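You operate a simulated robot arm through the tools that you are given. There is no shell and no other tool.

You run a simulated robot arm. Do the job below in one go: nothing can be reset, and whatever is moved stays where it is left.

JOB
Rub the dried ink off the slab with the yellow rag and wash.
Fine: open the wash box, wet the rag, put it back after and shut the lid. Where these are worked on the way, their far stop is far enough and under half their travel is too little: lid of the wash box. What is to be rubbed or washed off counts as gone when no trace of it is left.

It is judged by the outcome, as a careful person would: the job done as asked, and still so three seconds after it is handed in. It fails if anything else is knocked over, pushed out of place, dropped, spilled or broken. Lids that push on must go on centred and level and be pressed home; caps that screw on are set level and turned clockwise until they are tight.

ROBOT AND FRAMES
A 6-joint arm with a two-finger gripper, fixed in place. Base frame: the origin is at the foot of the arm, x ahead of it, y to its left, z up; the work surface is at about z = 850. Readings come in mm, rad, newtons and seconds.
It reaches about 1298 mm from its shoulder. Its first joint turns from -2.601 to 2.601 rad. Payload 1.57 kg.
Tool frame: the origin (TCP) lies between the finger pads and is the grasp point; the fingertips stand 21 mm ahead of it; z points along the fingers, y is the line along which they close. The gripper opens to 70 mm. The gripper's body begins 50 mm behind the TCP.
Orientation is told as [roll, pitch, yaw] about the base's x, y, z axes, in that order, counted from this pose: with the fingers straight down and closing along the base's y, the tool's x points along the base's -x, its y along +y and its z along -z.

CONTROLS
- The arm moves only by the tool apply_moves. Its argument "commands" is a list of rows, each an object (a shift or turn left out is 0, a gripper value left out holds the last) with "travel": the shift along the base's x, y, z in units of 25 mm (1.0 is 25 mm), a list of three; "rotation": the turn, a rotation vector about the base's x, y, z in units of 5 degrees (1.0 is 5 degrees), a list of three; "grip": the closure, from 0 (fully open) to 1 (shut). In form: [{"travel": [tx, ty, tz], "rotation": [wx, wy, wz], "grip": grip}, ...]. A call has 1 to 20 rows; each row shifts and turns the commanded pose from where the row before left it. A call with a number of a shift or a turn outside -1 to 1 is refused whole. A row lasts 0.2 s, in which the tool goes at most 50 mm and 0.15 rad; a call with a longer step from one row to the next is refused whole, and so is a gripper value outside its range. A pose out of reach is approached as far as the arm can. The call stops where the force on the tool passes 40 N (or 10 N more than at its start, if that is more) or the arm is blocked; 0.2 s more then pass. The fingers move at their own pace and stop on an object; they squeeze with about 30 N. The grip force told is the motor's: it shows also when the fingers shut on nothing. Time passes only in rows, and 0.2 s behind the last, so rows that do not move let the fingers close. The reply holds the time, the measured pose of the TCP, the force on the tool along the base axes, the opening and the grip force, in the units named above and with some noise, with the torque about the TCP (base axes, N m) and any sound that the robot's microphone picked up.
- Cameras (640 x 400 px; columns grow to the right, rows downward): "scene" is fixed at [48, -651.4, 1459.8]; the picture's right is [-0.38, -0.93, 0.00], its down [-0.80, 0.33, -0.51] and it looks along [0.47, -0.19, -0.86] (base axes); focal length 321 px, centre (320, 200). "wrist" rides on the gripper at [79, 4, -81] in the tool frame; the picture's right is [-0.05, 1.00, 0.00], its down [-0.67, -0.03, -0.75] and it looks along [-0.74, -0.04, 0.67] (tool axes); focal length 256 px, centre (320, 200). There is no depth. A picture from a camera that has moved, and an enlarged one, comes with that camera's place and axes in the base frame and with its lens.
- grab_frame(camera): a new picture of that camera. No time passes.
- raise_lower(by): slides the trunk up (or, below 0, down) by that many mm; the arm rides with it, the base frame stays. It gives what a move gives, with no picture.
- zoom(camera, box): a new picture of the part [left, top, right, bottom] of that camera's present view, enlarged. No time passes.
- job_done(): hands the job in; it is judged then, once.

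Places have to be worked out from the pictures, the camera data and where the tool is seen. Open the gripper and draw the arm clear of the work before you hand the job in, unless the task says otherwise.

The tools are called after "Request:" as a command line: name --argument value ..., lists and objects as JSON in quotes. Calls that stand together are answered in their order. apply_moves: Moves the arm, as the interface text tells. Its arguments: {"type":"object","properties":{"commands":{"type":"array","items":{"type":"object","properties":{"travel":{"type":"array","items":{"type":"number"}},"rotation":{"type":"array","items":{"type":"number"}},"grip":{"type":"number"}}}}},"required":["commands"]} The other tools are called the same way: raise_lower (by) slides the trunk up or down; grab_frame (camera) takes a picture; zoom (camera, box) takes an enlarged picture of a part of a camera's view; job_done () hands the job in.

At the start:

```text
time_s: 0.0
tool_pos: [317.9, -645.7, 1133.3]
tool_rot: [0.001, -0.004, -0.001]
ft_force: [0.2, 0.1, -1.0]
wrist_torque: [-0.01, 0.03, -0.03]
opening: 69.9
grip_force: 0.0
trunk travel left (down, up): [-815.0, 155.0]
```

scene: 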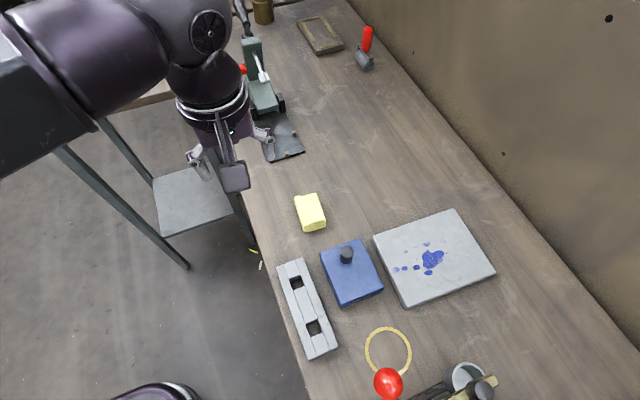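
wrist: 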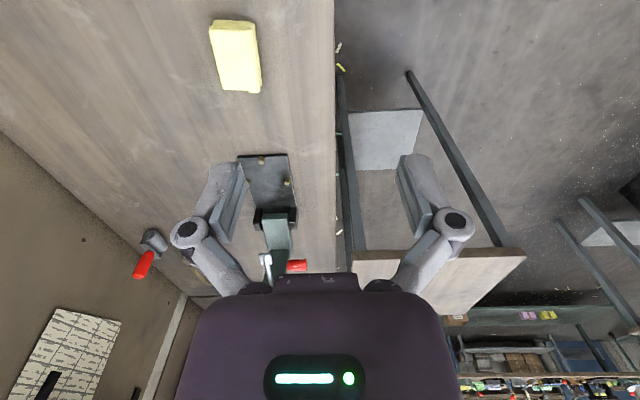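

I'll start by looking closer at the rag, the blue wash box, the slab and the surroundings.

Request:
zoom --camera "scene" --box '[260, 170, 520, 333]'

Request:
zoom --camera "scene" --box '[300, 210, 400, 310]'

Request:
zoom --camera "scene" --box '[370, 200, 500, 310]'

Request:
zoom --camera "scene" --box '[260, 240, 520, 400]'

```text
2.45 times, centred on (390, 252) of scene
camera zoom: at [48.0, -651.4, 1459.8], right [-0.38, -0.93, 0.0], down [-0.8, 0.33, -0.51], along [0.47, -0.19, -0.86], focal length 787 px, centre (148, 74)
```

zoom: 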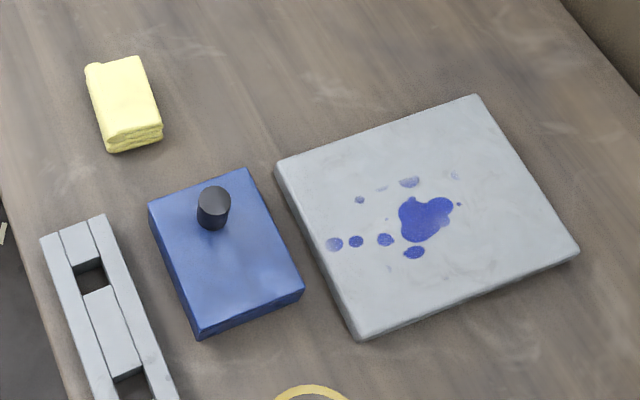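

```text
4.00 times, centred on (350, 260) of scene
camera zoom: at [48.0, -651.4, 1459.8], right [-0.38, -0.93, 0.0], down [-0.8, 0.33, -0.51], along [0.47, -0.19, -0.86], focal length 1283 px, centre (200, -40)
```

zoom: 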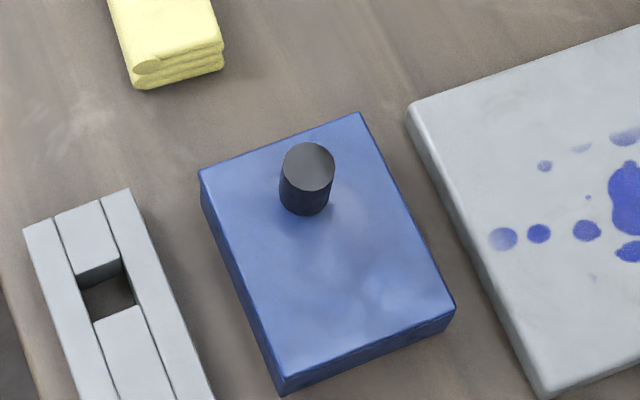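

```text
3.64 times, centred on (435, 255) of scene
camera zoom: at [48.0, -651.4, 1459.8], right [-0.38, -0.93, 0.0], down [-0.8, 0.33, -0.51], along [0.47, -0.19, -0.86], focal length 1167 px, centre (-98, 0)
```

zoom: 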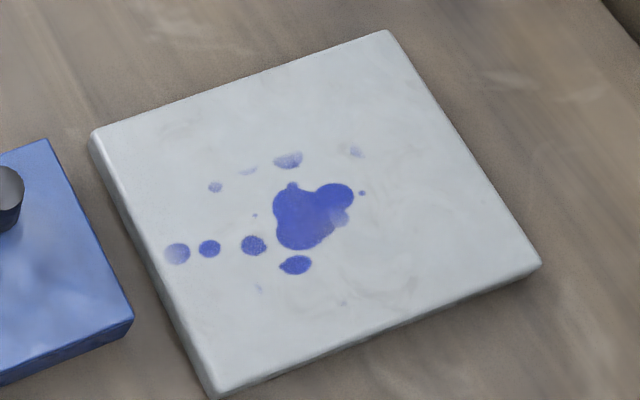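

```text
2.46 times, centred on (390, 320) of scene
camera zoom: at [48.0, -651.4, 1459.8], right [-0.38, -0.93, 0.0], down [-0.8, 0.33, -0.51], along [0.47, -0.19, -0.86], focal length 790 px, centre (148, -95)
```

zoom: 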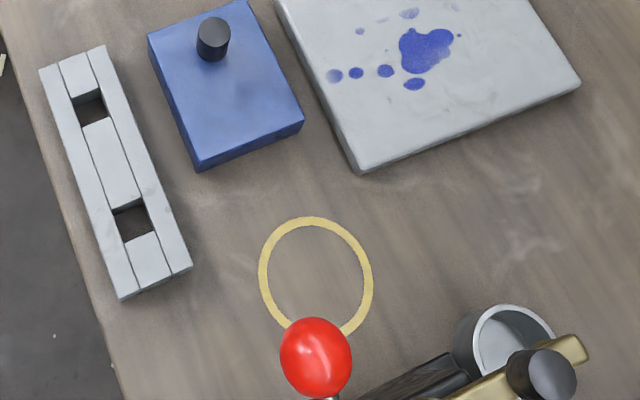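

The rag seems to be about 75×45×25 mm near (354,-753), the blue box near (200,-775) with its knob off-centre toward +x, and the slab spans about x 98–250, y -1035 to -846. I'll bring the wrist camera over the box to see what kind of lid it has.

Request:
apply_moves --commands '[{"travel": [-0.969, -0.573, -0.369], "grip": 0}, {"travel": [-0.969, -0.573, -0.369]}, {"travel": [-0.969, -0.573, -0.369]}, {"travel": [-0.969, -0.573, -0.369]}, {"travel": [-0.969, -0.573, -0.369]}, {"travel": [-0.969, -0.573, -0.369]}, {"travel": [-0.969, -0.573, -0.369]}, {"travel": [-0.969, -0.573, -0.369]}, {"travel": [-0.969, -0.573, -0.369]}]'

Request:
grab_frame --camera "wrist"

Request:
grab_frame --camera "scene"

```text
time_s: 2.0
tool_pos: [98.9, -776.8, 1132.3]
tool_rot: [-0.001, -0.001, 0.001]
ft_force: [-1.0, -0.5, -0.7]
wrist_torque: [-0.01, -0.03, 0.02]
opening: 70.0
grip_force: 0.2
out of reach, approached as far as the arm can: row 1, 2, 3, 4, 5, 6, 7, 8, 9
trunk travel left (down, up): [-815.0, 155.0]
```

```text
taken
camera wrist: at [20.5, -772.6, 1215.4], right [0.05, 1.0, 0.0], down [0.67, -0.04, 0.75], along [0.74, -0.04, -0.67], focal length 256 px, centre (320, 200)
```

wrist: 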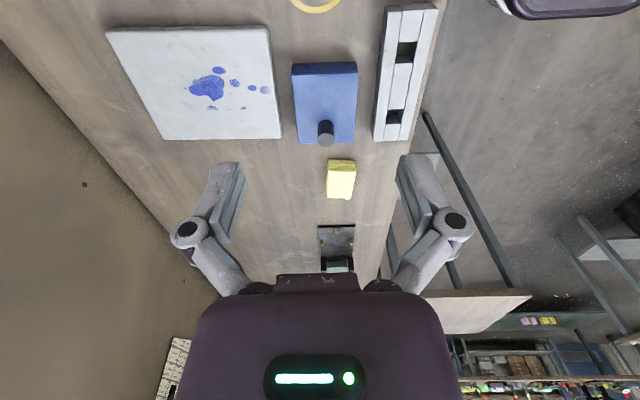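

```text
taken
```

scene: 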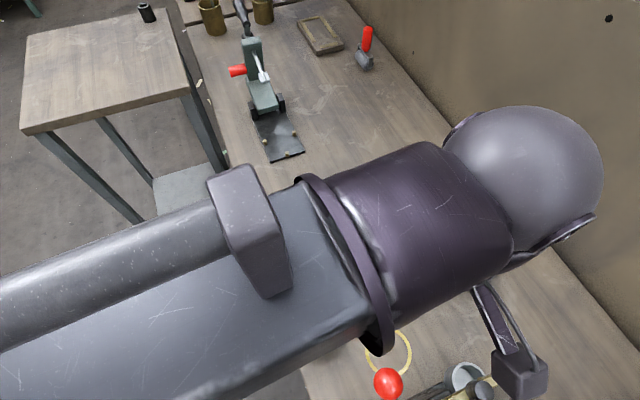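

The arm couldn't get lower than z≈1132 with the trunk this high, so I need to lower the trunk. The tool hangs clear over x≈99, y≈-777, so I'll lower it by 80 mm and see how the pose responds.

Request:
raise_lower --by -80

Request:
grab_frame --camera "wrist"

Request:
zoom --camera "wrist" --box '[240, 30, 440, 200]'

```text
time_s: 3.2
tool_pos: [101.6, -777.0, 1053.4]
tool_rot: [0.002, 0.001, 0.0]
ft_force: [0.1, 0.4, 0.5]
wrist_torque: [0.01, 0.02, -0.01]
opening: 70.2
grip_force: 0.0
trunk travel left (down, up): [-735.0, 235.0]
```

```text
taken
camera wrist: at [21.3, -771.9, 1135.6], right [0.05, 1.0, 0.0], down [0.67, -0.03, 0.75], along [0.74, -0.04, -0.67], focal length 256 px, centre (320, 200)
```

wrist: 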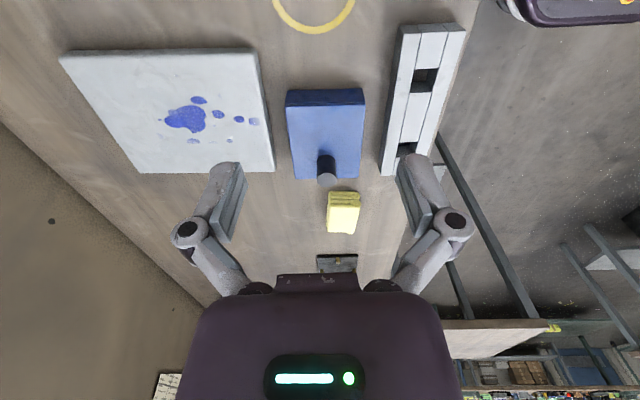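

```text
2.35 times, centred on (340, 115) of wrist
camera zoom: at [21.3, -771.9, 1135.6], right [0.05, 1.0, 0.0], down [0.67, -0.03, 0.75], along [0.74, -0.04, -0.67], focal length 602 px, centre (273, 400)
```

zoom: 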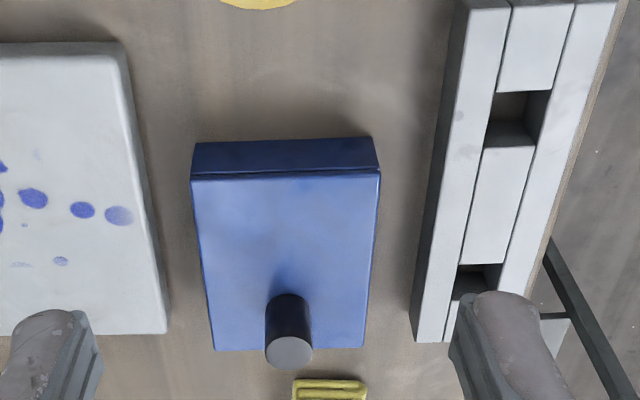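

The lid is a thin plate with a seam below it and the knob toward its +x end; the hinge or slide isn't visible yet. I'll test how the arm moves vertically now by lifting the tool 75 mm.

Request:
apply_moves --commands '[{"travel": [0, 0, 1]}, {"travel": [0, 0, 1]}, {"travel": [0, 0, 1]}]'

```text
time_s: 4.0
tool_pos: [100.6, -776.8, 1053.7]
tool_rot: [0.0, 0.0, 0.0]
ft_force: [-0.3, 0.0, 0.2]
wrist_torque: [-0.01, 0.01, 0.01]
opening: 69.9
grip_force: 0.2
out of reach, approached as far as the arm can: row 1, 2, 3
trunk travel left (down, up): [-735.0, 235.0]
```

The tool stayed at z≈1053 both when commanded down and up, so this arm appears to move vertically only with the trunk. I'll check with a null row whether the commanded height is re-based or kept.

Request:
apply_moves --commands '[{"travel": [0, 0, 0]}]'

```text
time_s: 4.4
tool_pos: [100.0, -777.4, 1052.3]
tool_rot: [0.002, 0.001, 0.001]
ft_force: [0.6, -0.7, -0.3]
wrist_torque: [0.04, -0.02, 0.0]
opening: 70.2
grip_force: 0.0
trunk travel left (down, up): [-735.0, 235.0]
```

The commanded pose re-bases, so vertical motion = trunk, horizontal = arm. I'll turn the wrist to yaw -90° and move to about (200,-680) to view the box's +y side, looking for a hinge or groove.

Request:
apply_moves --commands '[{"travel": [0.222, 0.217, 0], "rotation": [0, 0, -1]}, {"travel": [0.222, 0.217, 0], "rotation": [0, 0, -1]}, {"travel": [0.222, 0.217, 0], "rotation": [0, 0, -1]}, {"travel": [0.222, 0.217, 0], "rotation": [0, 0, -1]}, {"travel": [0.222, 0.217, 0], "rotation": [0, 0, -1]}, {"travel": [0.222, 0.217, 0], "rotation": [0, 0, -1]}, {"travel": [0.222, 0.217, 0], "rotation": [0, 0, -1]}, {"travel": [0.222, 0.217, 0], "rotation": [0, 0, -1]}, {"travel": [0.222, 0.217, 0], "rotation": [0, 0, -1]}, {"travel": [0.222, 0.217, 0], "rotation": [0, 0, -1]}, {"travel": [0.222, 0.217, 0], "rotation": [0, 0, -1]}, {"travel": [0.222, 0.217, 0], "rotation": [0, 0, -1]}, {"travel": [0.222, 0.217, 0], "rotation": [0, 0, -1]}, {"travel": [0.222, 0.217, 0], "rotation": [0, 0, -1]}, {"travel": [0.222, 0.217, 0], "rotation": [0, 0, -1]}, {"travel": [0.222, 0.217, 0], "rotation": [0, 0, -1]}, {"travel": [0.222, 0.217, 0], "rotation": [0, 0, -1]}, {"travel": [0.222, 0.217, 0], "rotation": [0, 0, -1]}]'

Request:
grab_frame --camera "wrist"

Request:
grab_frame --camera "scene"

```text
time_s: 8.2
tool_pos: [199.3, -678.9, 1052.3]
tool_rot: [0.0, -0.001, -1.573]
ft_force: [-0.4, 0.0, -0.1]
wrist_torque: [-0.02, 0.03, -0.01]
opening: 70.0
grip_force: 0.0
trunk travel left (down, up): [-735.0, 235.0]
```

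```text
taken
camera wrist: at [204.0, -599.6, 1135.6], right [1.0, -0.05, 0.0], down [-0.04, -0.67, 0.74], along [-0.04, -0.74, -0.67], focal length 256 px, centre (320, 200)
```

wrist: 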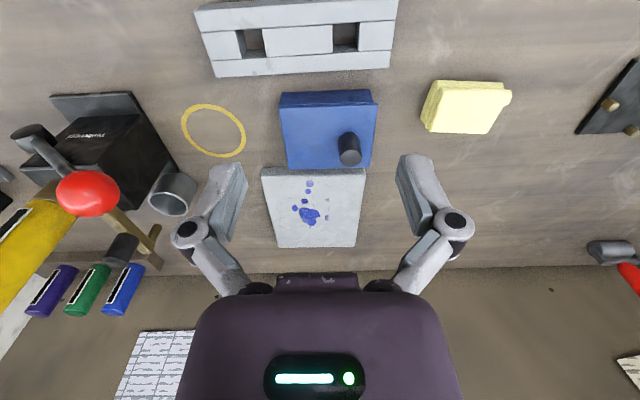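

```text
taken
```

scene: 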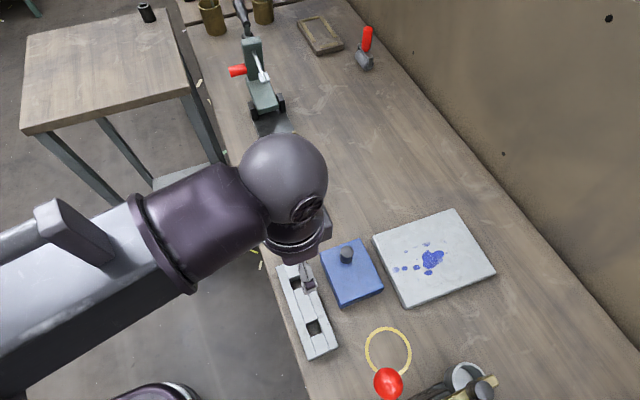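

The red ball of the press sits at about (22,-730,1010), so I must keep the wrist camera away from there when low. Now I zoom in on the box from this side to look for a hinge.

Request:
zoom --camera "wrist" --box '[260, 75, 400, 180]'

Request:
zoom --camera "wrist" --box '[0, 60, 280, 320]'

Request:
zoom --camera "wrist" --box '[400, 60, 540, 165]'

```text
3.81 times, centred on (330, 128) of wrist
camera zoom: at [204.0, -599.6, 1135.6], right [1.0, -0.05, 0.0], down [-0.04, -0.67, 0.74], along [-0.04, -0.74, -0.67], focal length 975 px, centre (282, 476)
```

zoom: 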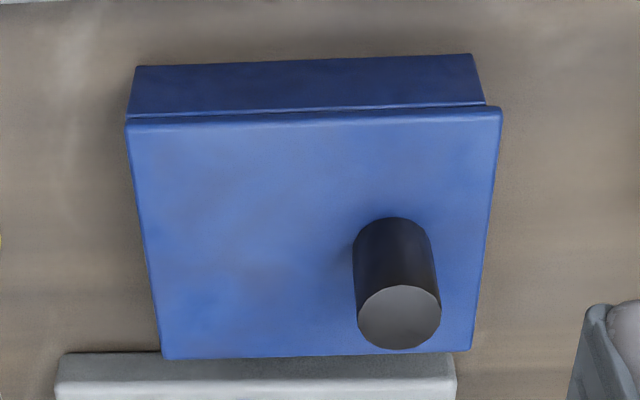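

```text
1.54 times, centred on (140, 190) of wrist
camera zoom: at [204.0, -599.6, 1135.6], right [1.0, -0.05, 0.0], down [-0.04, -0.67, 0.74], along [-0.04, -0.74, -0.67], focal length 394 px, centre (597, 215)
```

zoom: 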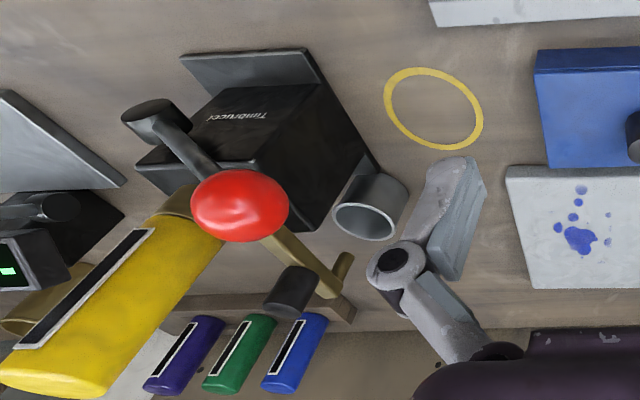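

```text
3.81 times, centred on (470, 112) of wrist
camera zoom: at [204.0, -599.6, 1135.6], right [1.0, -0.05, 0.0], down [-0.04, -0.67, 0.74], along [-0.04, -0.74, -0.67], focal length 975 px, centre (-251, 533)
```

zoom: 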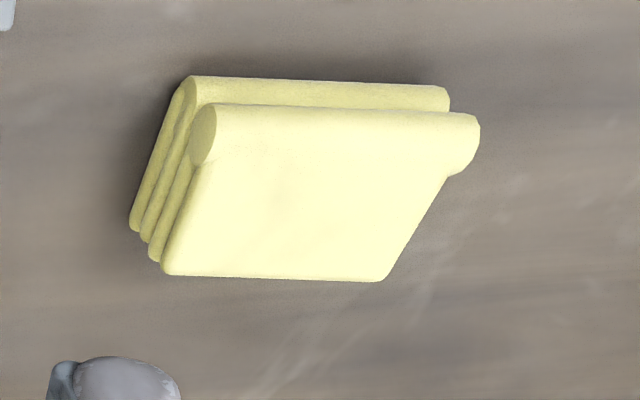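

The lid is flush at the box's -x edge and overhangs a bit at the +x edge where the knob is, which suggests a hinge at x≈154. The lid top is at z≈879 and the knob's top at about (228,-777,914). I'll lower 90 mm here (open area, tips still around z 940) for a flatter view of the seam.

Request:
raise_lower --by -90

Request:
grab_frame --camera "wrist"

Request:
zoom --camera "wrist" --box '[240, 60, 420, 180]'

```text
time_s: 9.4
tool_pos: [199.8, -680.3, 963.3]
tool_rot: [-0.001, 0.001, -1.569]
ft_force: [-0.4, 0.3, -0.1]
wrist_torque: [-0.01, -0.01, 0.0]
opening: 70.0
grip_force: 0.0
trunk travel left (down, up): [-645.0, 325.0]
```

```text
taken
camera wrist: at [203.9, -599.8, 1045.7], right [1.0, -0.05, 0.0], down [-0.04, -0.67, 0.74], along [-0.04, -0.74, -0.67], focal length 256 px, centre (320, 200)
```

wrist: 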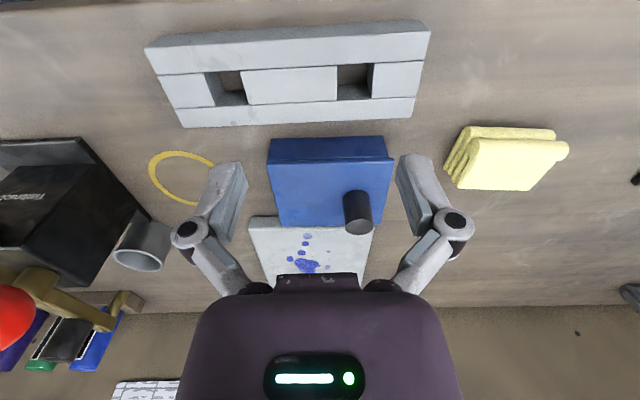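

```text
3.33 times, centred on (330, 120) of wrist
camera zoom: at [203.9, -599.8, 1045.7], right [1.0, -0.05, 0.0], down [-0.04, -0.67, 0.74], along [-0.04, -0.74, -0.67], focal length 853 px, centre (287, 467)
```

zoom: 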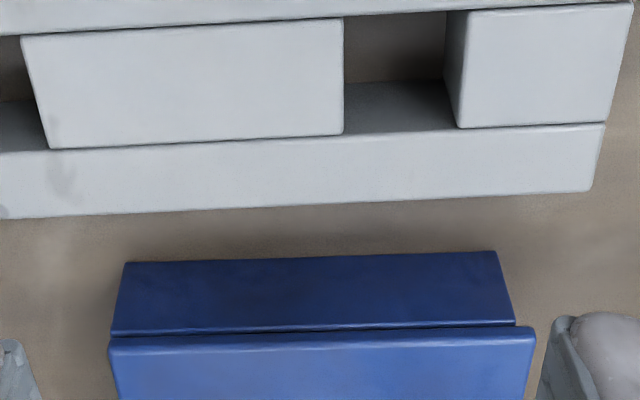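

The lid is a plain plate resting on the body with a lip at +x, so a hinge at the -x edge looks most likely. I'll turn on to yaw 180° (camera on the +x side, well away from the press) while moving over the knob at (228,-777).

Request:
apply_moves --commands '[{"travel": [0.0627, -0.216, 0], "rotation": [0, 0, -1]}, {"travel": [0.0627, -0.216, 0], "rotation": [0, 0, -1]}, {"travel": [0.0627, -0.216, 0], "rotation": [0, 0, -1]}, {"travel": [0.0627, -0.216, 0], "rotation": [0, 0, -1]}, {"travel": [0.0627, -0.216, 0], "rotation": [0, 0, -1]}, {"travel": [0.0627, -0.216, 0], "rotation": [0, 0, -1]}, {"travel": [0.0627, -0.216, 0], "rotation": [0, 0, -1]}, {"travel": [0.0627, -0.216, 0], "rotation": [0, 0, -1]}, {"travel": [0.0627, -0.216, 0], "rotation": [0, 0, -1]}, {"travel": [0.0627, -0.216, 0], "rotation": [0, 0, -1]}, {"travel": [0.0627, -0.216, 0], "rotation": [0, 0, -1]}, {"travel": [0.0627, -0.216, 0], "rotation": [0, 0, -1]}, {"travel": [0.0627, -0.216, 0], "rotation": [0, 0, -1]}, {"travel": [0.0627, -0.216, 0], "rotation": [0, 0, -1]}, {"travel": [0.0627, -0.216, 0], "rotation": [0, 0, -1]}, {"travel": [0.0627, -0.216, 0], "rotation": [0, 0, -1]}, {"travel": [0.0627, -0.216, 0], "rotation": [0, 0, -1]}, {"travel": [0.0627, -0.216, 0], "rotation": [0, 0, -1]}]'

Request:
grab_frame --camera "wrist"

Request:
grab_frame --camera "scene"

```text
time_s: 13.2
tool_pos: [228.9, -776.7, 962.5]
tool_rot: [0.0, 0.001, 3.139]
ft_force: [-0.6, 0.5, -0.2]
wrist_torque: [-0.01, 0.0, 0.0]
opening: 70.0
grip_force: 0.1
trunk travel left (down, up): [-645.0, 325.0]
```

```text
taken
camera wrist: at [307.8, -780.9, 1045.6], right [-0.05, -1.0, 0.0], down [-0.67, 0.04, 0.74], along [-0.74, 0.04, -0.67], focal length 256 px, centre (320, 200)
```

wrist: 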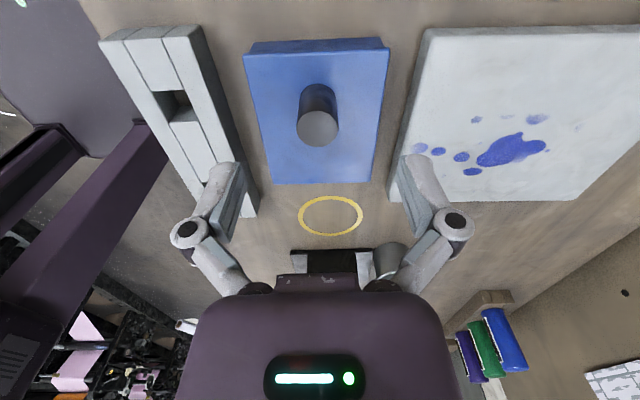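

```text
taken
```

scene: 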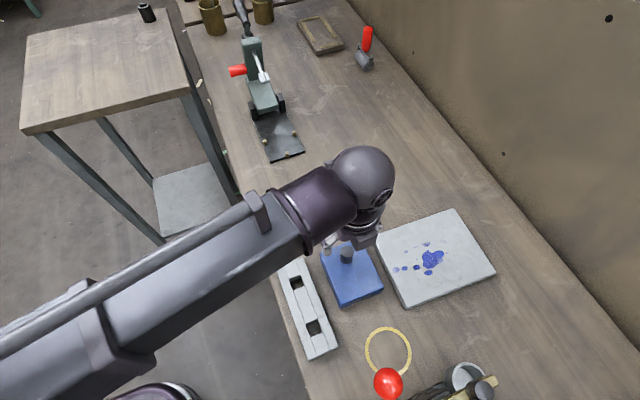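

The knob is in plain view. I'll zoom in to refine its position before descending.

Request:
zoom --camera "wrist" --box '[230, 25, 410, 195]'

Request:
zoom --camera "scene" --box '[310, 200, 400, 310]'

```text
2.35 times, centred on (320, 110) of wrist
camera zoom: at [307.8, -780.9, 1045.6], right [-0.05, -1.0, 0.0], down [-0.67, 0.04, 0.74], along [-0.74, 0.04, -0.67], focal length 602 px, centre (320, 412)
```

zoom: 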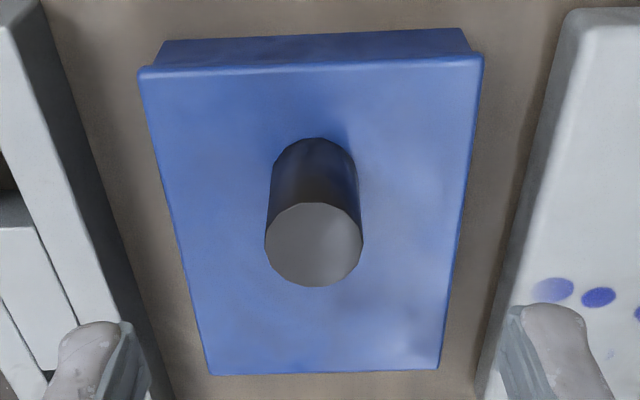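

```text
3.64 times, centred on (355, 255) of scene
camera zoom: at [48.0, -651.4, 1459.8], right [-0.38, -0.93, 0.0], down [-0.8, 0.33, -0.51], along [0.47, -0.19, -0.86], focal length 1167 px, centre (193, 0)
```

zoom: 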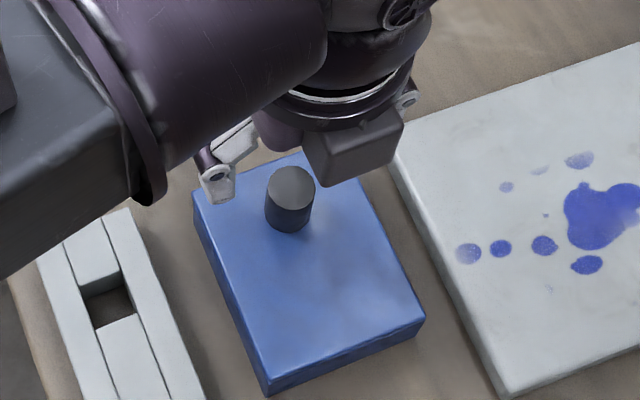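

The knob centre works out to about (226,-776), diameter ≈24. I shift slightly and lower so the fingertips straddle the knob's upper 20 mm (tips at ~z 894, above the lid).

Request:
apply_moves --commands '[{"travel": [-0.1, 0.03, 0]}]'

Request:
raise_lower --by -48

Request:
grab_frame --camera "wrist"

Request:
zoom --camera "scene" --box '[310, 200, 400, 310]'

```text
time_s: 13.6
tool_pos: [226.4, -775.0, 963.0]
tool_rot: [0.001, -0.001, -3.141]
ft_force: [0.7, 0.7, -0.6]
wrist_torque: [-0.02, -0.03, 0.01]
opening: 69.9
grip_force: 0.1
trunk travel left (down, up): [-645.0, 325.0]
```

```text
time_s: 14.5
tool_pos: [227.6, -775.9, 915.8]
tool_rot: [-0.001, -0.001, -3.141]
ft_force: [0.1, -0.5, 1.1]
wrist_torque: [0.0, -0.01, 0.01]
opening: 70.0
grip_force: 0.1
trunk travel left (down, up): [-597.0, 373.0]
```

```text
taken
camera wrist: at [305.3, -779.7, 997.7], right [-0.05, -1.0, 0.0], down [-0.67, 0.03, 0.74], along [-0.74, 0.04, -0.67], focal length 256 px, centre (320, 200)
```

wrist: 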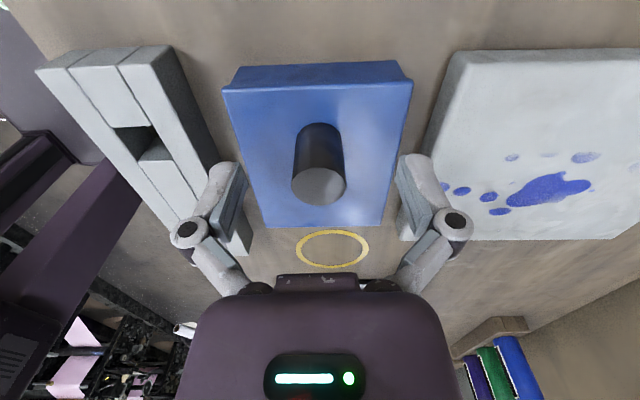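

```text
3.64 times, centred on (355, 255) of scene
camera zoom: at [48.0, -651.4, 1459.8], right [-0.38, -0.93, 0.0], down [-0.8, 0.33, -0.51], along [0.47, -0.19, -0.86], focal length 1167 px, centre (193, 0)
```

zoom: 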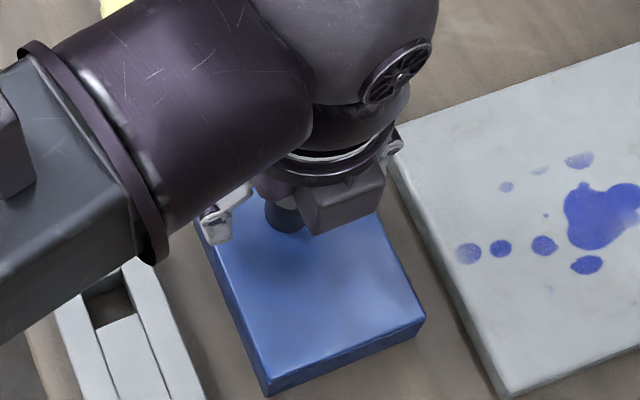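

The knob top sits right at the grasp point between the fingers. Closing the gripper now.

Request:
apply_moves --commands '[{"grip": 1}, {"grip": 1}, {"grip": 1}, {"grip": 1}, {"grip": 1}]'

```text
time_s: 15.7
tool_pos: [226.4, -775.7, 915.6]
tool_rot: [0.0, 0.0, -3.142]
ft_force: [1.7, -1.1, 9.5]
wrist_torque: [0.03, 0.12, -0.04]
opening: 22.9
grip_force: 30.3
trunk travel left (down, up): [-597.0, 373.0]
```

Knob gripped (22.9 mm). I'll raise the trunk by 4 mm and see whether the lid follows (hinge) or resists.

Request:
raise_lower --by 4

Request:
grab_frame --camera "wrist"

Request:
zoom --camera "scene" --box '[310, 220, 400, 320]'

```text
time_s: 16.2
tool_pos: [226.0, -775.7, 918.5]
tool_rot: [-0.001, 0.001, -3.141]
ft_force: [1.3, 0.1, -1.3]
wrist_torque: [-0.05, -0.31, 0.07]
opening: 23.0
grip_force: 30.1
trunk travel left (down, up): [-601.0, 369.0]
```

```text
taken
camera wrist: at [305.5, -779.9, 1001.3], right [-0.05, -1.0, 0.0], down [-0.67, 0.03, 0.74], along [-0.74, 0.04, -0.67], focal length 256 px, centre (320, 200)
```

wrist: 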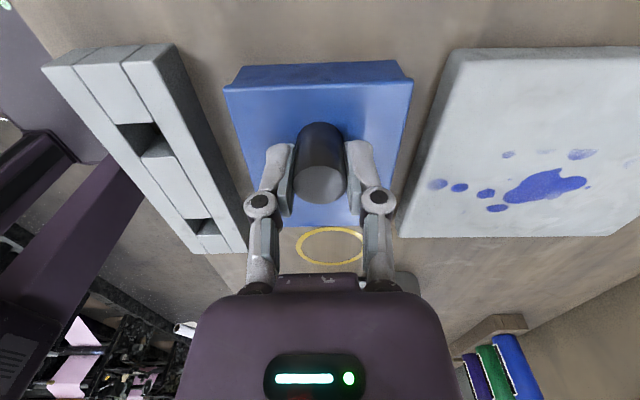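

```text
4.00 times, centred on (355, 270) of scene
camera zoom: at [48.0, -651.4, 1459.8], right [-0.38, -0.93, 0.0], down [-0.8, 0.33, -0.51], along [0.47, -0.19, -0.86], focal length 1283 px, centre (180, -80)
```

zoom: 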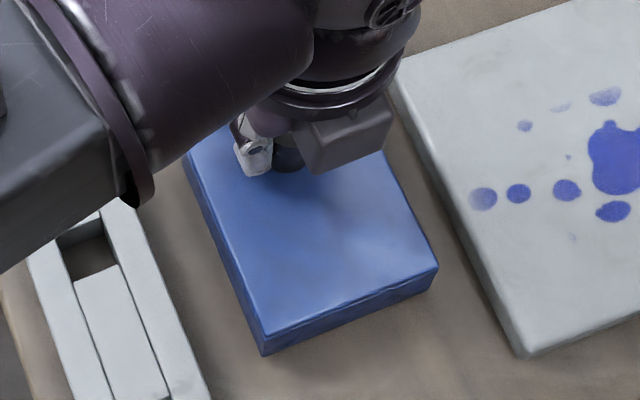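

Little resistance (Fz ≈ -1 N). I'll raise another 6 mm and compare the lid's edge.

Request:
raise_lower --by 6

Request:
zoom --camera "wrist" --box '[200, 40, 440, 240]'

Request:
zoom --camera "scene" --box '[310, 220, 400, 320]'

```text
time_s: 16.8
tool_pos: [227.3, -776.2, 925.9]
tool_rot: [0.0, 0.001, -3.142]
ft_force: [1.1, 0.1, -3.6]
wrist_torque: [0.03, -0.27, -0.01]
opening: 22.5
grip_force: 30.0
trunk travel left (down, up): [-607.0, 363.0]
```

```text
2.00 times, centred on (320, 140) of wrist
camera zoom: at [305.3, -780.0, 1007.4], right [-0.05, -1.0, 0.0], down [-0.67, 0.03, 0.75], along [-0.74, 0.04, -0.67], focal length 512 px, centre (320, 320)
```

zoom: 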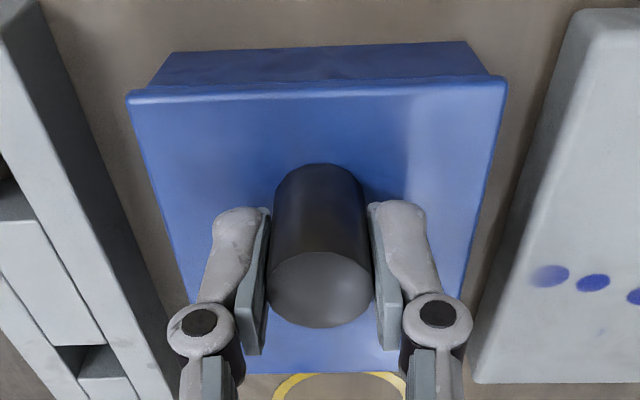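

```text
4.00 times, centred on (355, 270) of scene
camera zoom: at [48.0, -651.4, 1459.8], right [-0.38, -0.93, 0.0], down [-0.8, 0.33, -0.51], along [0.47, -0.19, -0.86], focal length 1283 px, centre (180, -80)
```

zoom: 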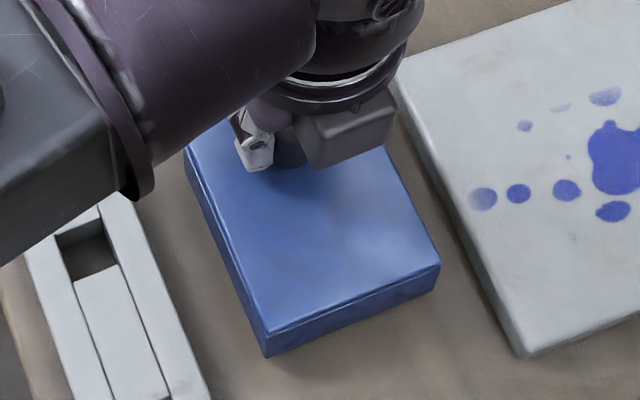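

The lid seems to be moving; I'll zoom on the near (-x) edge to see whether it pivots there or lifts off.

Request:
zoom --camera "scene" --box '[350, 275, 400, 310]'

Request:
zoom --camera "scene" --box '[320, 245, 370, 310]'

Request:
zoom --camera "wrist" --box '[230, 50, 420, 110]'

```text
11.43 times, centred on (375, 292) of scene
camera zoom: at [48.0, -651.4, 1459.8], right [-0.38, -0.93, 0.0], down [-0.8, 0.33, -0.51], along [0.47, -0.19, -0.86], focal length 3667 px, centre (-309, -857)
```

zoom: 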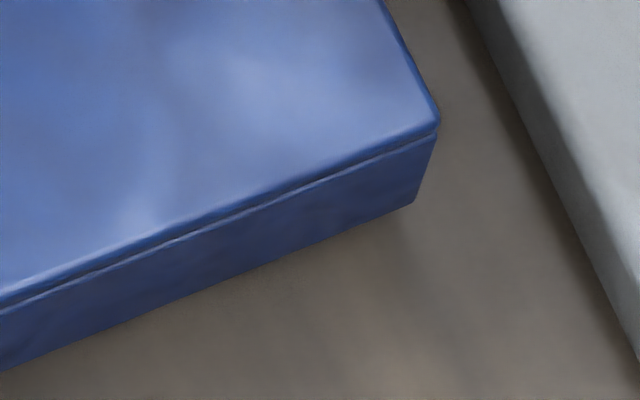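

```text
6.15 times, centred on (345, 278) of scene
camera zoom: at [48.0, -651.4, 1459.8], right [-0.38, -0.93, 0.0], down [-0.8, 0.33, -0.51], along [0.47, -0.19, -0.86], focal length 1974 px, centre (166, -277)
```

zoom: 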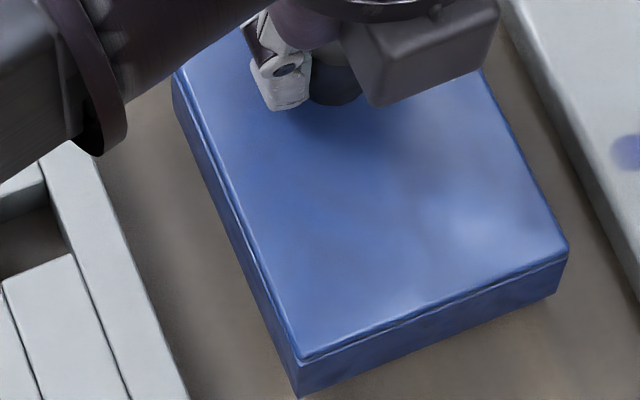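

```text
3.37 times, centred on (325, 80) of wrist
camera zoom: at [305.3, -780.0, 1007.4], right [-0.05, -1.0, 0.0], down [-0.67, 0.03, 0.75], along [-0.74, 0.04, -0.67], focal length 862 px, centre (303, 604)
```

zoom: 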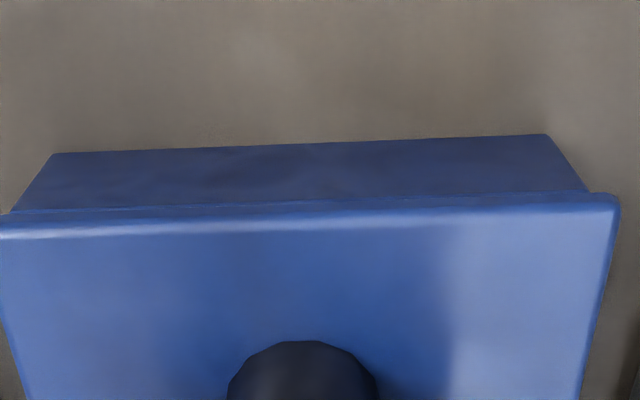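

The knob keeps its place in the gripper while the -x seam stays closed, so the lid hinges at the -x edge (x≈154). I'll follow the arc: first shift -x by 6 mm.

Request:
apply_moves --commands '[{"travel": [-0.12, 0, 0], "grip": 1}, {"travel": [-0.12, 0, 0], "grip": 1}]'

Request:
raise_lower --by 7

```text
time_s: 17.4
tool_pos: [220.3, -775.2, 925.7]
tool_rot: [0.0, -0.001, -3.139]
ft_force: [0.9, -0.3, -4.2]
wrist_torque: [-0.04, -0.3, -0.03]
opening: 22.9
grip_force: 30.3
trunk travel left (down, up): [-607.0, 363.0]
```

```text
time_s: 18.0
tool_pos: [219.2, -775.5, 932.7]
tool_rot: [-0.001, -0.001, -3.143]
ft_force: [-0.1, -0.4, -3.1]
wrist_torque: [-0.04, -0.25, -0.01]
opening: 22.9
grip_force: 30.1
trunk travel left (down, up): [-614.0, 356.0]
```

Forces are small. Continuing along the arc: -x 6 mm, up 7 mm, and again.

Request:
apply_moves --commands '[{"travel": [-0.12, 0, 0], "grip": 1}, {"travel": [-0.12, 0, 0], "grip": 1}]'

Request:
raise_lower --by 7

Request:
apply_moves --commands '[{"travel": [-0.14, 0, 0], "grip": 1}, {"travel": [-0.14, 0, 0], "grip": 1}]'

Request:
raise_lower --by 6

Request:
grab_frame --camera "wrist"

Request:
zoom --camera "scene" --box '[300, 200, 420, 320]'

```text
time_s: 18.6
tool_pos: [214.7, -775.4, 932.6]
tool_rot: [0.001, -0.001, -3.141]
ft_force: [1.0, 0.1, -3.8]
wrist_torque: [0.0, -0.29, -0.02]
opening: 22.9
grip_force: 29.8
trunk travel left (down, up): [-614.0, 356.0]
```

```text
time_s: 19.1
tool_pos: [213.5, -776.0, 939.1]
tool_rot: [0.001, -0.001, -3.139]
ft_force: [0.5, -0.6, -3.1]
wrist_torque: [0.01, -0.23, 0.0]
opening: 22.6
grip_force: 30.2
trunk travel left (down, up): [-621.0, 349.0]
```

```text
time_s: 19.7
tool_pos: [205.5, -773.7, 939.1]
tool_rot: [-0.001, -0.001, -3.142]
ft_force: [0.7, 0.5, -4.2]
wrist_torque: [-0.05, -0.33, -0.02]
opening: 22.9
grip_force: 29.8
trunk travel left (down, up): [-621.0, 349.0]
```

```text
time_s: 20.3
tool_pos: [206.1, -775.6, 944.2]
tool_rot: [0.0, -0.001, -3.142]
ft_force: [0.2, -0.5, -3.9]
wrist_torque: [-0.01, -0.27, -0.02]
opening: 23.1
grip_force: 30.7
trunk travel left (down, up): [-627.0, 343.0]
```

```text
taken
camera wrist: at [285.6, -779.5, 1027.4], right [-0.05, -1.0, 0.0], down [-0.67, 0.03, 0.75], along [-0.74, 0.04, -0.67], focal length 256 px, centre (320, 200)
```

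wrist: 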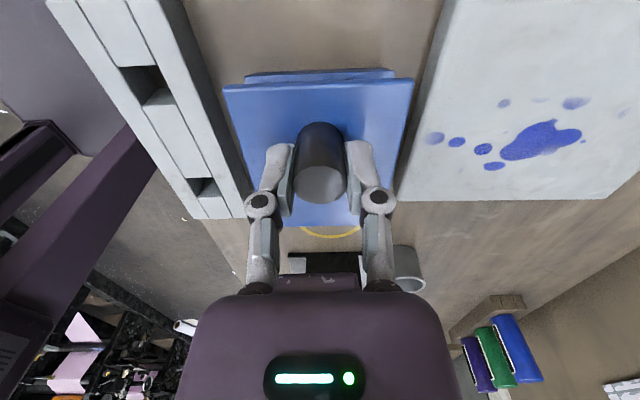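

```text
3.33 times, centred on (360, 260) of scene
camera zoom: at [48.0, -651.4, 1459.8], right [-0.38, -0.93, 0.0], down [-0.8, 0.33, -0.51], along [0.47, -0.19, -0.86], focal length 1070 px, centre (187, 0)
```

zoom: 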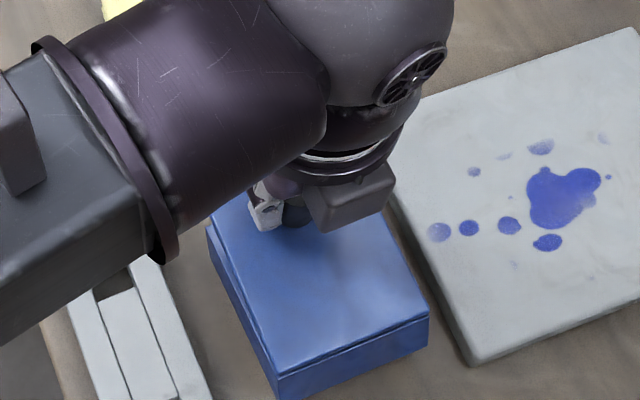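

The lid looks unrotated relative to the gripper, as if it's lifting level rather than pivoting. I'll zoom in to verify before going on.

Request:
zoom --camera "scene" --box '[335, 255, 395, 315]'

Request:
zoom --camera "wrist" --box '[210, 50, 430, 250]'

```text
6.67 times, centred on (365, 285) of scene
camera zoom: at [48.0, -651.4, 1459.8], right [-0.38, -0.93, 0.0], down [-0.8, 0.33, -0.51], along [0.47, -0.19, -0.86], focal length 2139 px, centre (20, -367)
```

zoom: 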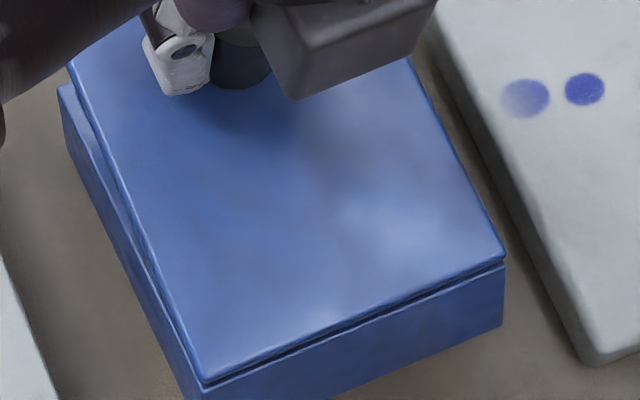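

```text
2.00 times, centred on (320, 150) of wrist
camera zoom: at [285.6, -779.5, 1027.4], right [-0.05, -1.0, 0.0], down [-0.67, 0.03, 0.75], along [-0.74, 0.04, -0.67], focal length 512 px, centre (320, 300)
```

zoom: 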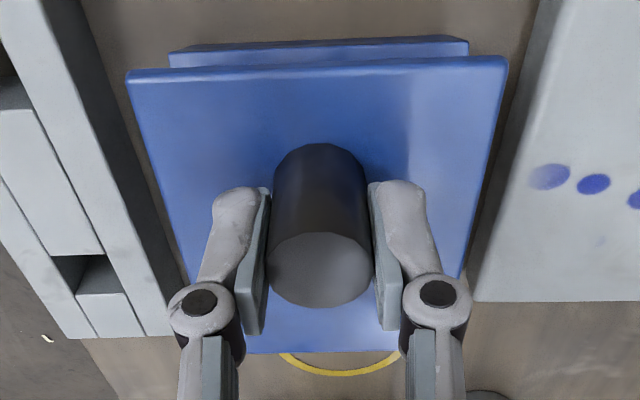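

The readings and views indicate I'm actually lifting the hinge side too: the box body has tilted (≈16°) because the full-length grip holds the lid rigidly. I'll retrace the exact path to put the box back down where it stood.

Request:
raise_lower --by -6

Request:
apply_moves --commands '[{"travel": [0.14, 0, 0], "grip": 1}, {"travel": [0.14, 0, 0], "grip": 1}]'

Request:
raise_lower --by -7

Request:
apply_moves --commands '[{"travel": [0.12, 0, 0], "grip": 1}, {"travel": [0.12, 0, 0], "grip": 1}]'

Request:
raise_lower --by -7

Request:
apply_moves --commands '[{"travel": [0.12, 0, 0], "grip": 1}, {"travel": [0.12, 0, 0], "grip": 1}]'

Request:
zoom --camera "wrist" --box '[210, 50, 430, 250]'

Request:
zoom --camera "scene" --box '[335, 255, 395, 315]'

```text
time_s: 20.8
tool_pos: [205.1, -775.6, 939.0]
tool_rot: [0.0, 0.0, -3.143]
ft_force: [-1.6, -0.6, -3.0]
wrist_torque: [0.0, -0.2, -0.04]
opening: 22.9
grip_force: 29.8
trunk travel left (down, up): [-621.0, 349.0]
```

```text
time_s: 21.4
tool_pos: [213.6, -774.9, 938.9]
tool_rot: [-0.001, 0.0, -3.141]
ft_force: [-2.9, -0.1, -2.7]
wrist_torque: [-0.03, -0.1, 0.0]
opening: 23.0
grip_force: 30.2
trunk travel left (down, up): [-621.0, 349.0]
```

```text
time_s: 22.0
tool_pos: [213.2, -775.1, 933.3]
tool_rot: [-0.001, 0.001, -3.142]
ft_force: [0.2, 0.2, -2.5]
wrist_torque: [0.01, -0.22, -0.04]
opening: 22.9
grip_force: 30.4
trunk travel left (down, up): [-614.0, 356.0]
```

```text
time_s: 22.6
tool_pos: [219.3, -775.0, 932.0]
tool_rot: [0.0, 0.0, -3.142]
ft_force: [-1.3, 0.4, -2.4]
wrist_torque: [0.03, -0.13, -0.03]
opening: 22.8
grip_force: 29.9
trunk travel left (down, up): [-614.0, 356.0]
```

```text
time_s: 23.1
tool_pos: [219.4, -774.9, 923.6]
tool_rot: [-0.001, -0.001, -3.143]
ft_force: [-0.4, 0.1, -4.6]
wrist_torque: [-0.01, -0.25, -0.02]
opening: 22.8
grip_force: 29.9
trunk travel left (down, up): [-607.0, 363.0]
```

```text
time_s: 23.7
tool_pos: [225.6, -775.3, 924.0]
tool_rot: [-0.001, 0.002, -3.142]
ft_force: [-2.2, 0.6, -3.4]
wrist_torque: [0.01, -0.18, -0.01]
opening: 22.8
grip_force: 29.7
trunk travel left (down, up): [-607.0, 363.0]
```

```text
2.00 times, centred on (320, 150) of wrist
camera zoom: at [304.9, -779.4, 1007.5], right [-0.05, -1.0, 0.0], down [-0.67, 0.03, 0.74], along [-0.74, 0.04, -0.67], focal length 512 px, centre (320, 300)
```

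zoom: 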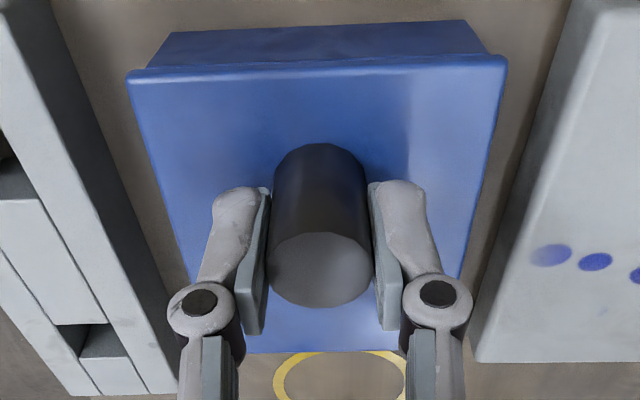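

```text
6.67 times, centred on (365, 285) of scene
camera zoom: at [48.0, -651.4, 1459.8], right [-0.38, -0.93, 0.0], down [-0.8, 0.33, -0.51], along [0.47, -0.19, -0.86], focal length 2139 px, centre (20, -367)
```

zoom: 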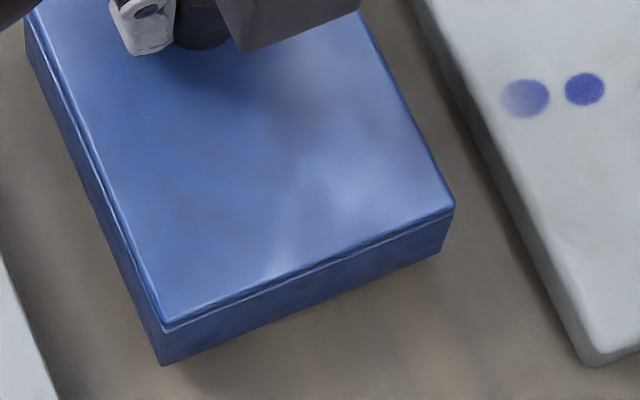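

The box is nearly back. Lowering the last ~9 mm in two steps.

Request:
raise_lower --by -5

Request:
raise_lower --by -4

Request:
zoom --camera "wrist" --box '[210, 50, 430, 250]'

Request:
zoom --camera "scene" --box '[310, 220, 400, 320]'

```text
time_s: 24.3
tool_pos: [225.1, -775.6, 920.2]
tool_rot: [-0.002, 0.002, -3.143]
ft_force: [-1.2, 0.0, -3.3]
wrist_torque: [0.01, -0.24, -0.05]
opening: 22.6
grip_force: 30.0
trunk travel left (down, up): [-602.0, 368.0]
```

```text
time_s: 24.8
tool_pos: [225.6, -776.2, 915.8]
tool_rot: [0.001, -0.001, -3.14]
ft_force: [-0.5, -0.3, -1.5]
wrist_torque: [-0.04, -0.1, 0.0]
opening: 22.9
grip_force: 29.5
trunk travel left (down, up): [-598.0, 372.0]
```

```text
2.00 times, centred on (320, 150) of wrist
camera zoom: at [304.8, -779.3, 998.5], right [-0.05, -1.0, 0.0], down [-0.67, 0.03, 0.74], along [-0.74, 0.04, -0.67], focal length 512 px, centre (320, 300)
```

zoom: 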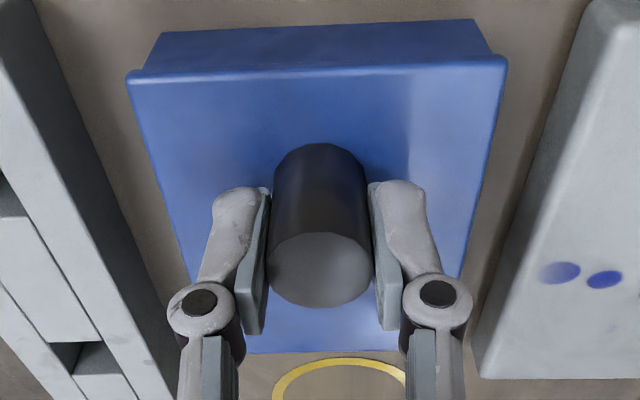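

```text
4.00 times, centred on (355, 270) of scene
camera zoom: at [48.0, -651.4, 1459.8], right [-0.38, -0.93, 0.0], down [-0.8, 0.33, -0.51], along [0.47, -0.19, -0.86], focal length 1283 px, centre (180, -80)
```

zoom: 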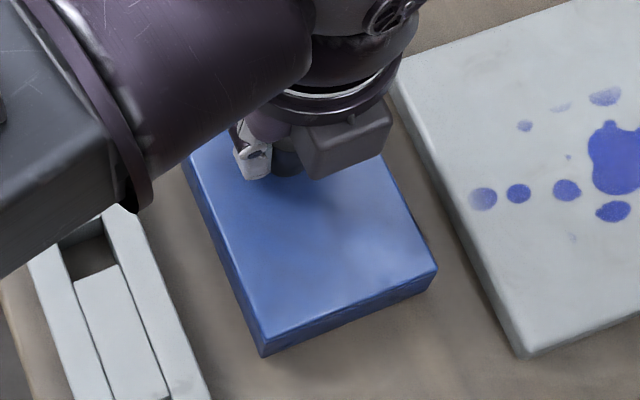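

The box matches its original pixels to within ~1 px. I'll lower the last 1 mm, release, and then re-grip only the top few millimetres of the knob so it can pivot between the pads.

Request:
raise_lower --by -1

Request:
apply_moves --commands '[{"grip": 0.5}, {"grip": 0.5}, {"grip": 0.5}]'

Request:
raise_lower --by 13

Request:
grab_frame --camera "wrist"

Request:
zoom --camera "scene" --box '[310, 220, 400, 320]'

```text
time_s: 25.3
tool_pos: [225.6, -775.1, 917.7]
tool_rot: [0.002, 0.0, -3.143]
ft_force: [0.7, -6.0, 13.6]
wrist_torque: [-0.11, 0.69, -0.04]
opening: 22.8
grip_force: 29.7
trunk travel left (down, up): [-597.0, 373.0]
```

```text
time_s: 26.1
tool_pos: [226.0, -775.7, 914.6]
tool_rot: [0.0, -0.001, -3.142]
ft_force: [0.0, -0.8, 0.1]
wrist_torque: [0.0, 0.01, 0.01]
opening: 34.7
grip_force: 0.0
trunk travel left (down, up): [-597.0, 373.0]
```

```text
time_s: 26.7
tool_pos: [225.2, -774.9, 928.8]
tool_rot: [0.0, -0.001, -3.141]
ft_force: [0.0, 0.4, 0.2]
wrist_torque: [0.02, -0.04, -0.01]
opening: 35.2
grip_force: 0.1
trunk travel left (down, up): [-610.0, 360.0]
```

```text
taken
camera wrist: at [304.9, -779.3, 1010.6], right [-0.05, -1.0, 0.0], down [-0.67, 0.03, 0.74], along [-0.74, 0.04, -0.67], focal length 256 px, centre (320, 200)
```

wrist: 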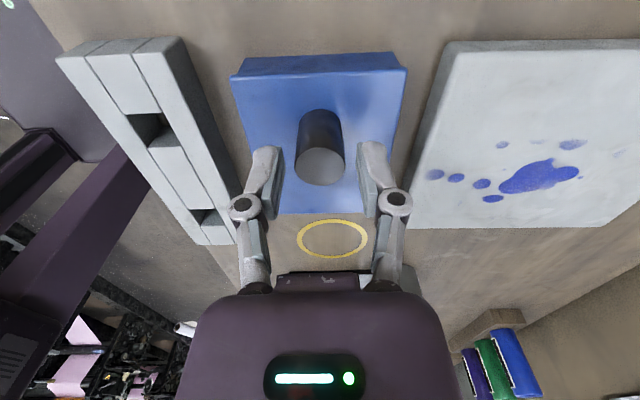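

```text
4.00 times, centred on (355, 270) of scene
camera zoom: at [48.0, -651.4, 1459.8], right [-0.38, -0.93, 0.0], down [-0.8, 0.33, -0.51], along [0.47, -0.19, -0.86], focal length 1283 px, centre (180, -80)
```

zoom: 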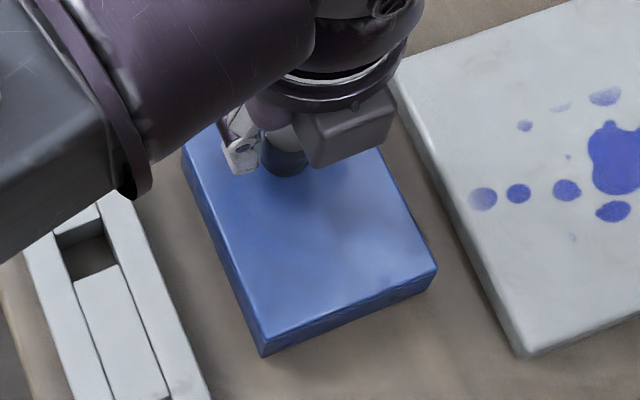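

The box stands as before. Now closing gently on the top ~7 mm of the knob with partial closure values to see how the squeeze responds.

Request:
apply_moves --commands '[{"grip": 0.66}, {"grip": 0.66}, {"grip": 0.67}, {"grip": 0.67}]'

Request:
apply_moves --commands '[{"grip": 0.685}, {"grip": 0.685}]'

```text
time_s: 27.7
tool_pos: [225.6, -775.1, 928.9]
tool_rot: [0.001, -0.001, -3.143]
ft_force: [0.2, -0.3, 0.3]
wrist_torque: [-0.05, 0.0, 0.0]
opening: 23.6
grip_force: 0.4
trunk travel left (down, up): [-610.0, 360.0]
```

```text
time_s: 28.3
tool_pos: [226.4, -775.5, 928.6]
tool_rot: [0.0, 0.0, -3.142]
ft_force: [-0.3, -0.9, 1.5]
wrist_torque: [0.0, 0.06, 0.02]
opening: 23.1
grip_force: 30.0
trunk travel left (down, up): [-610.0, 360.0]
```

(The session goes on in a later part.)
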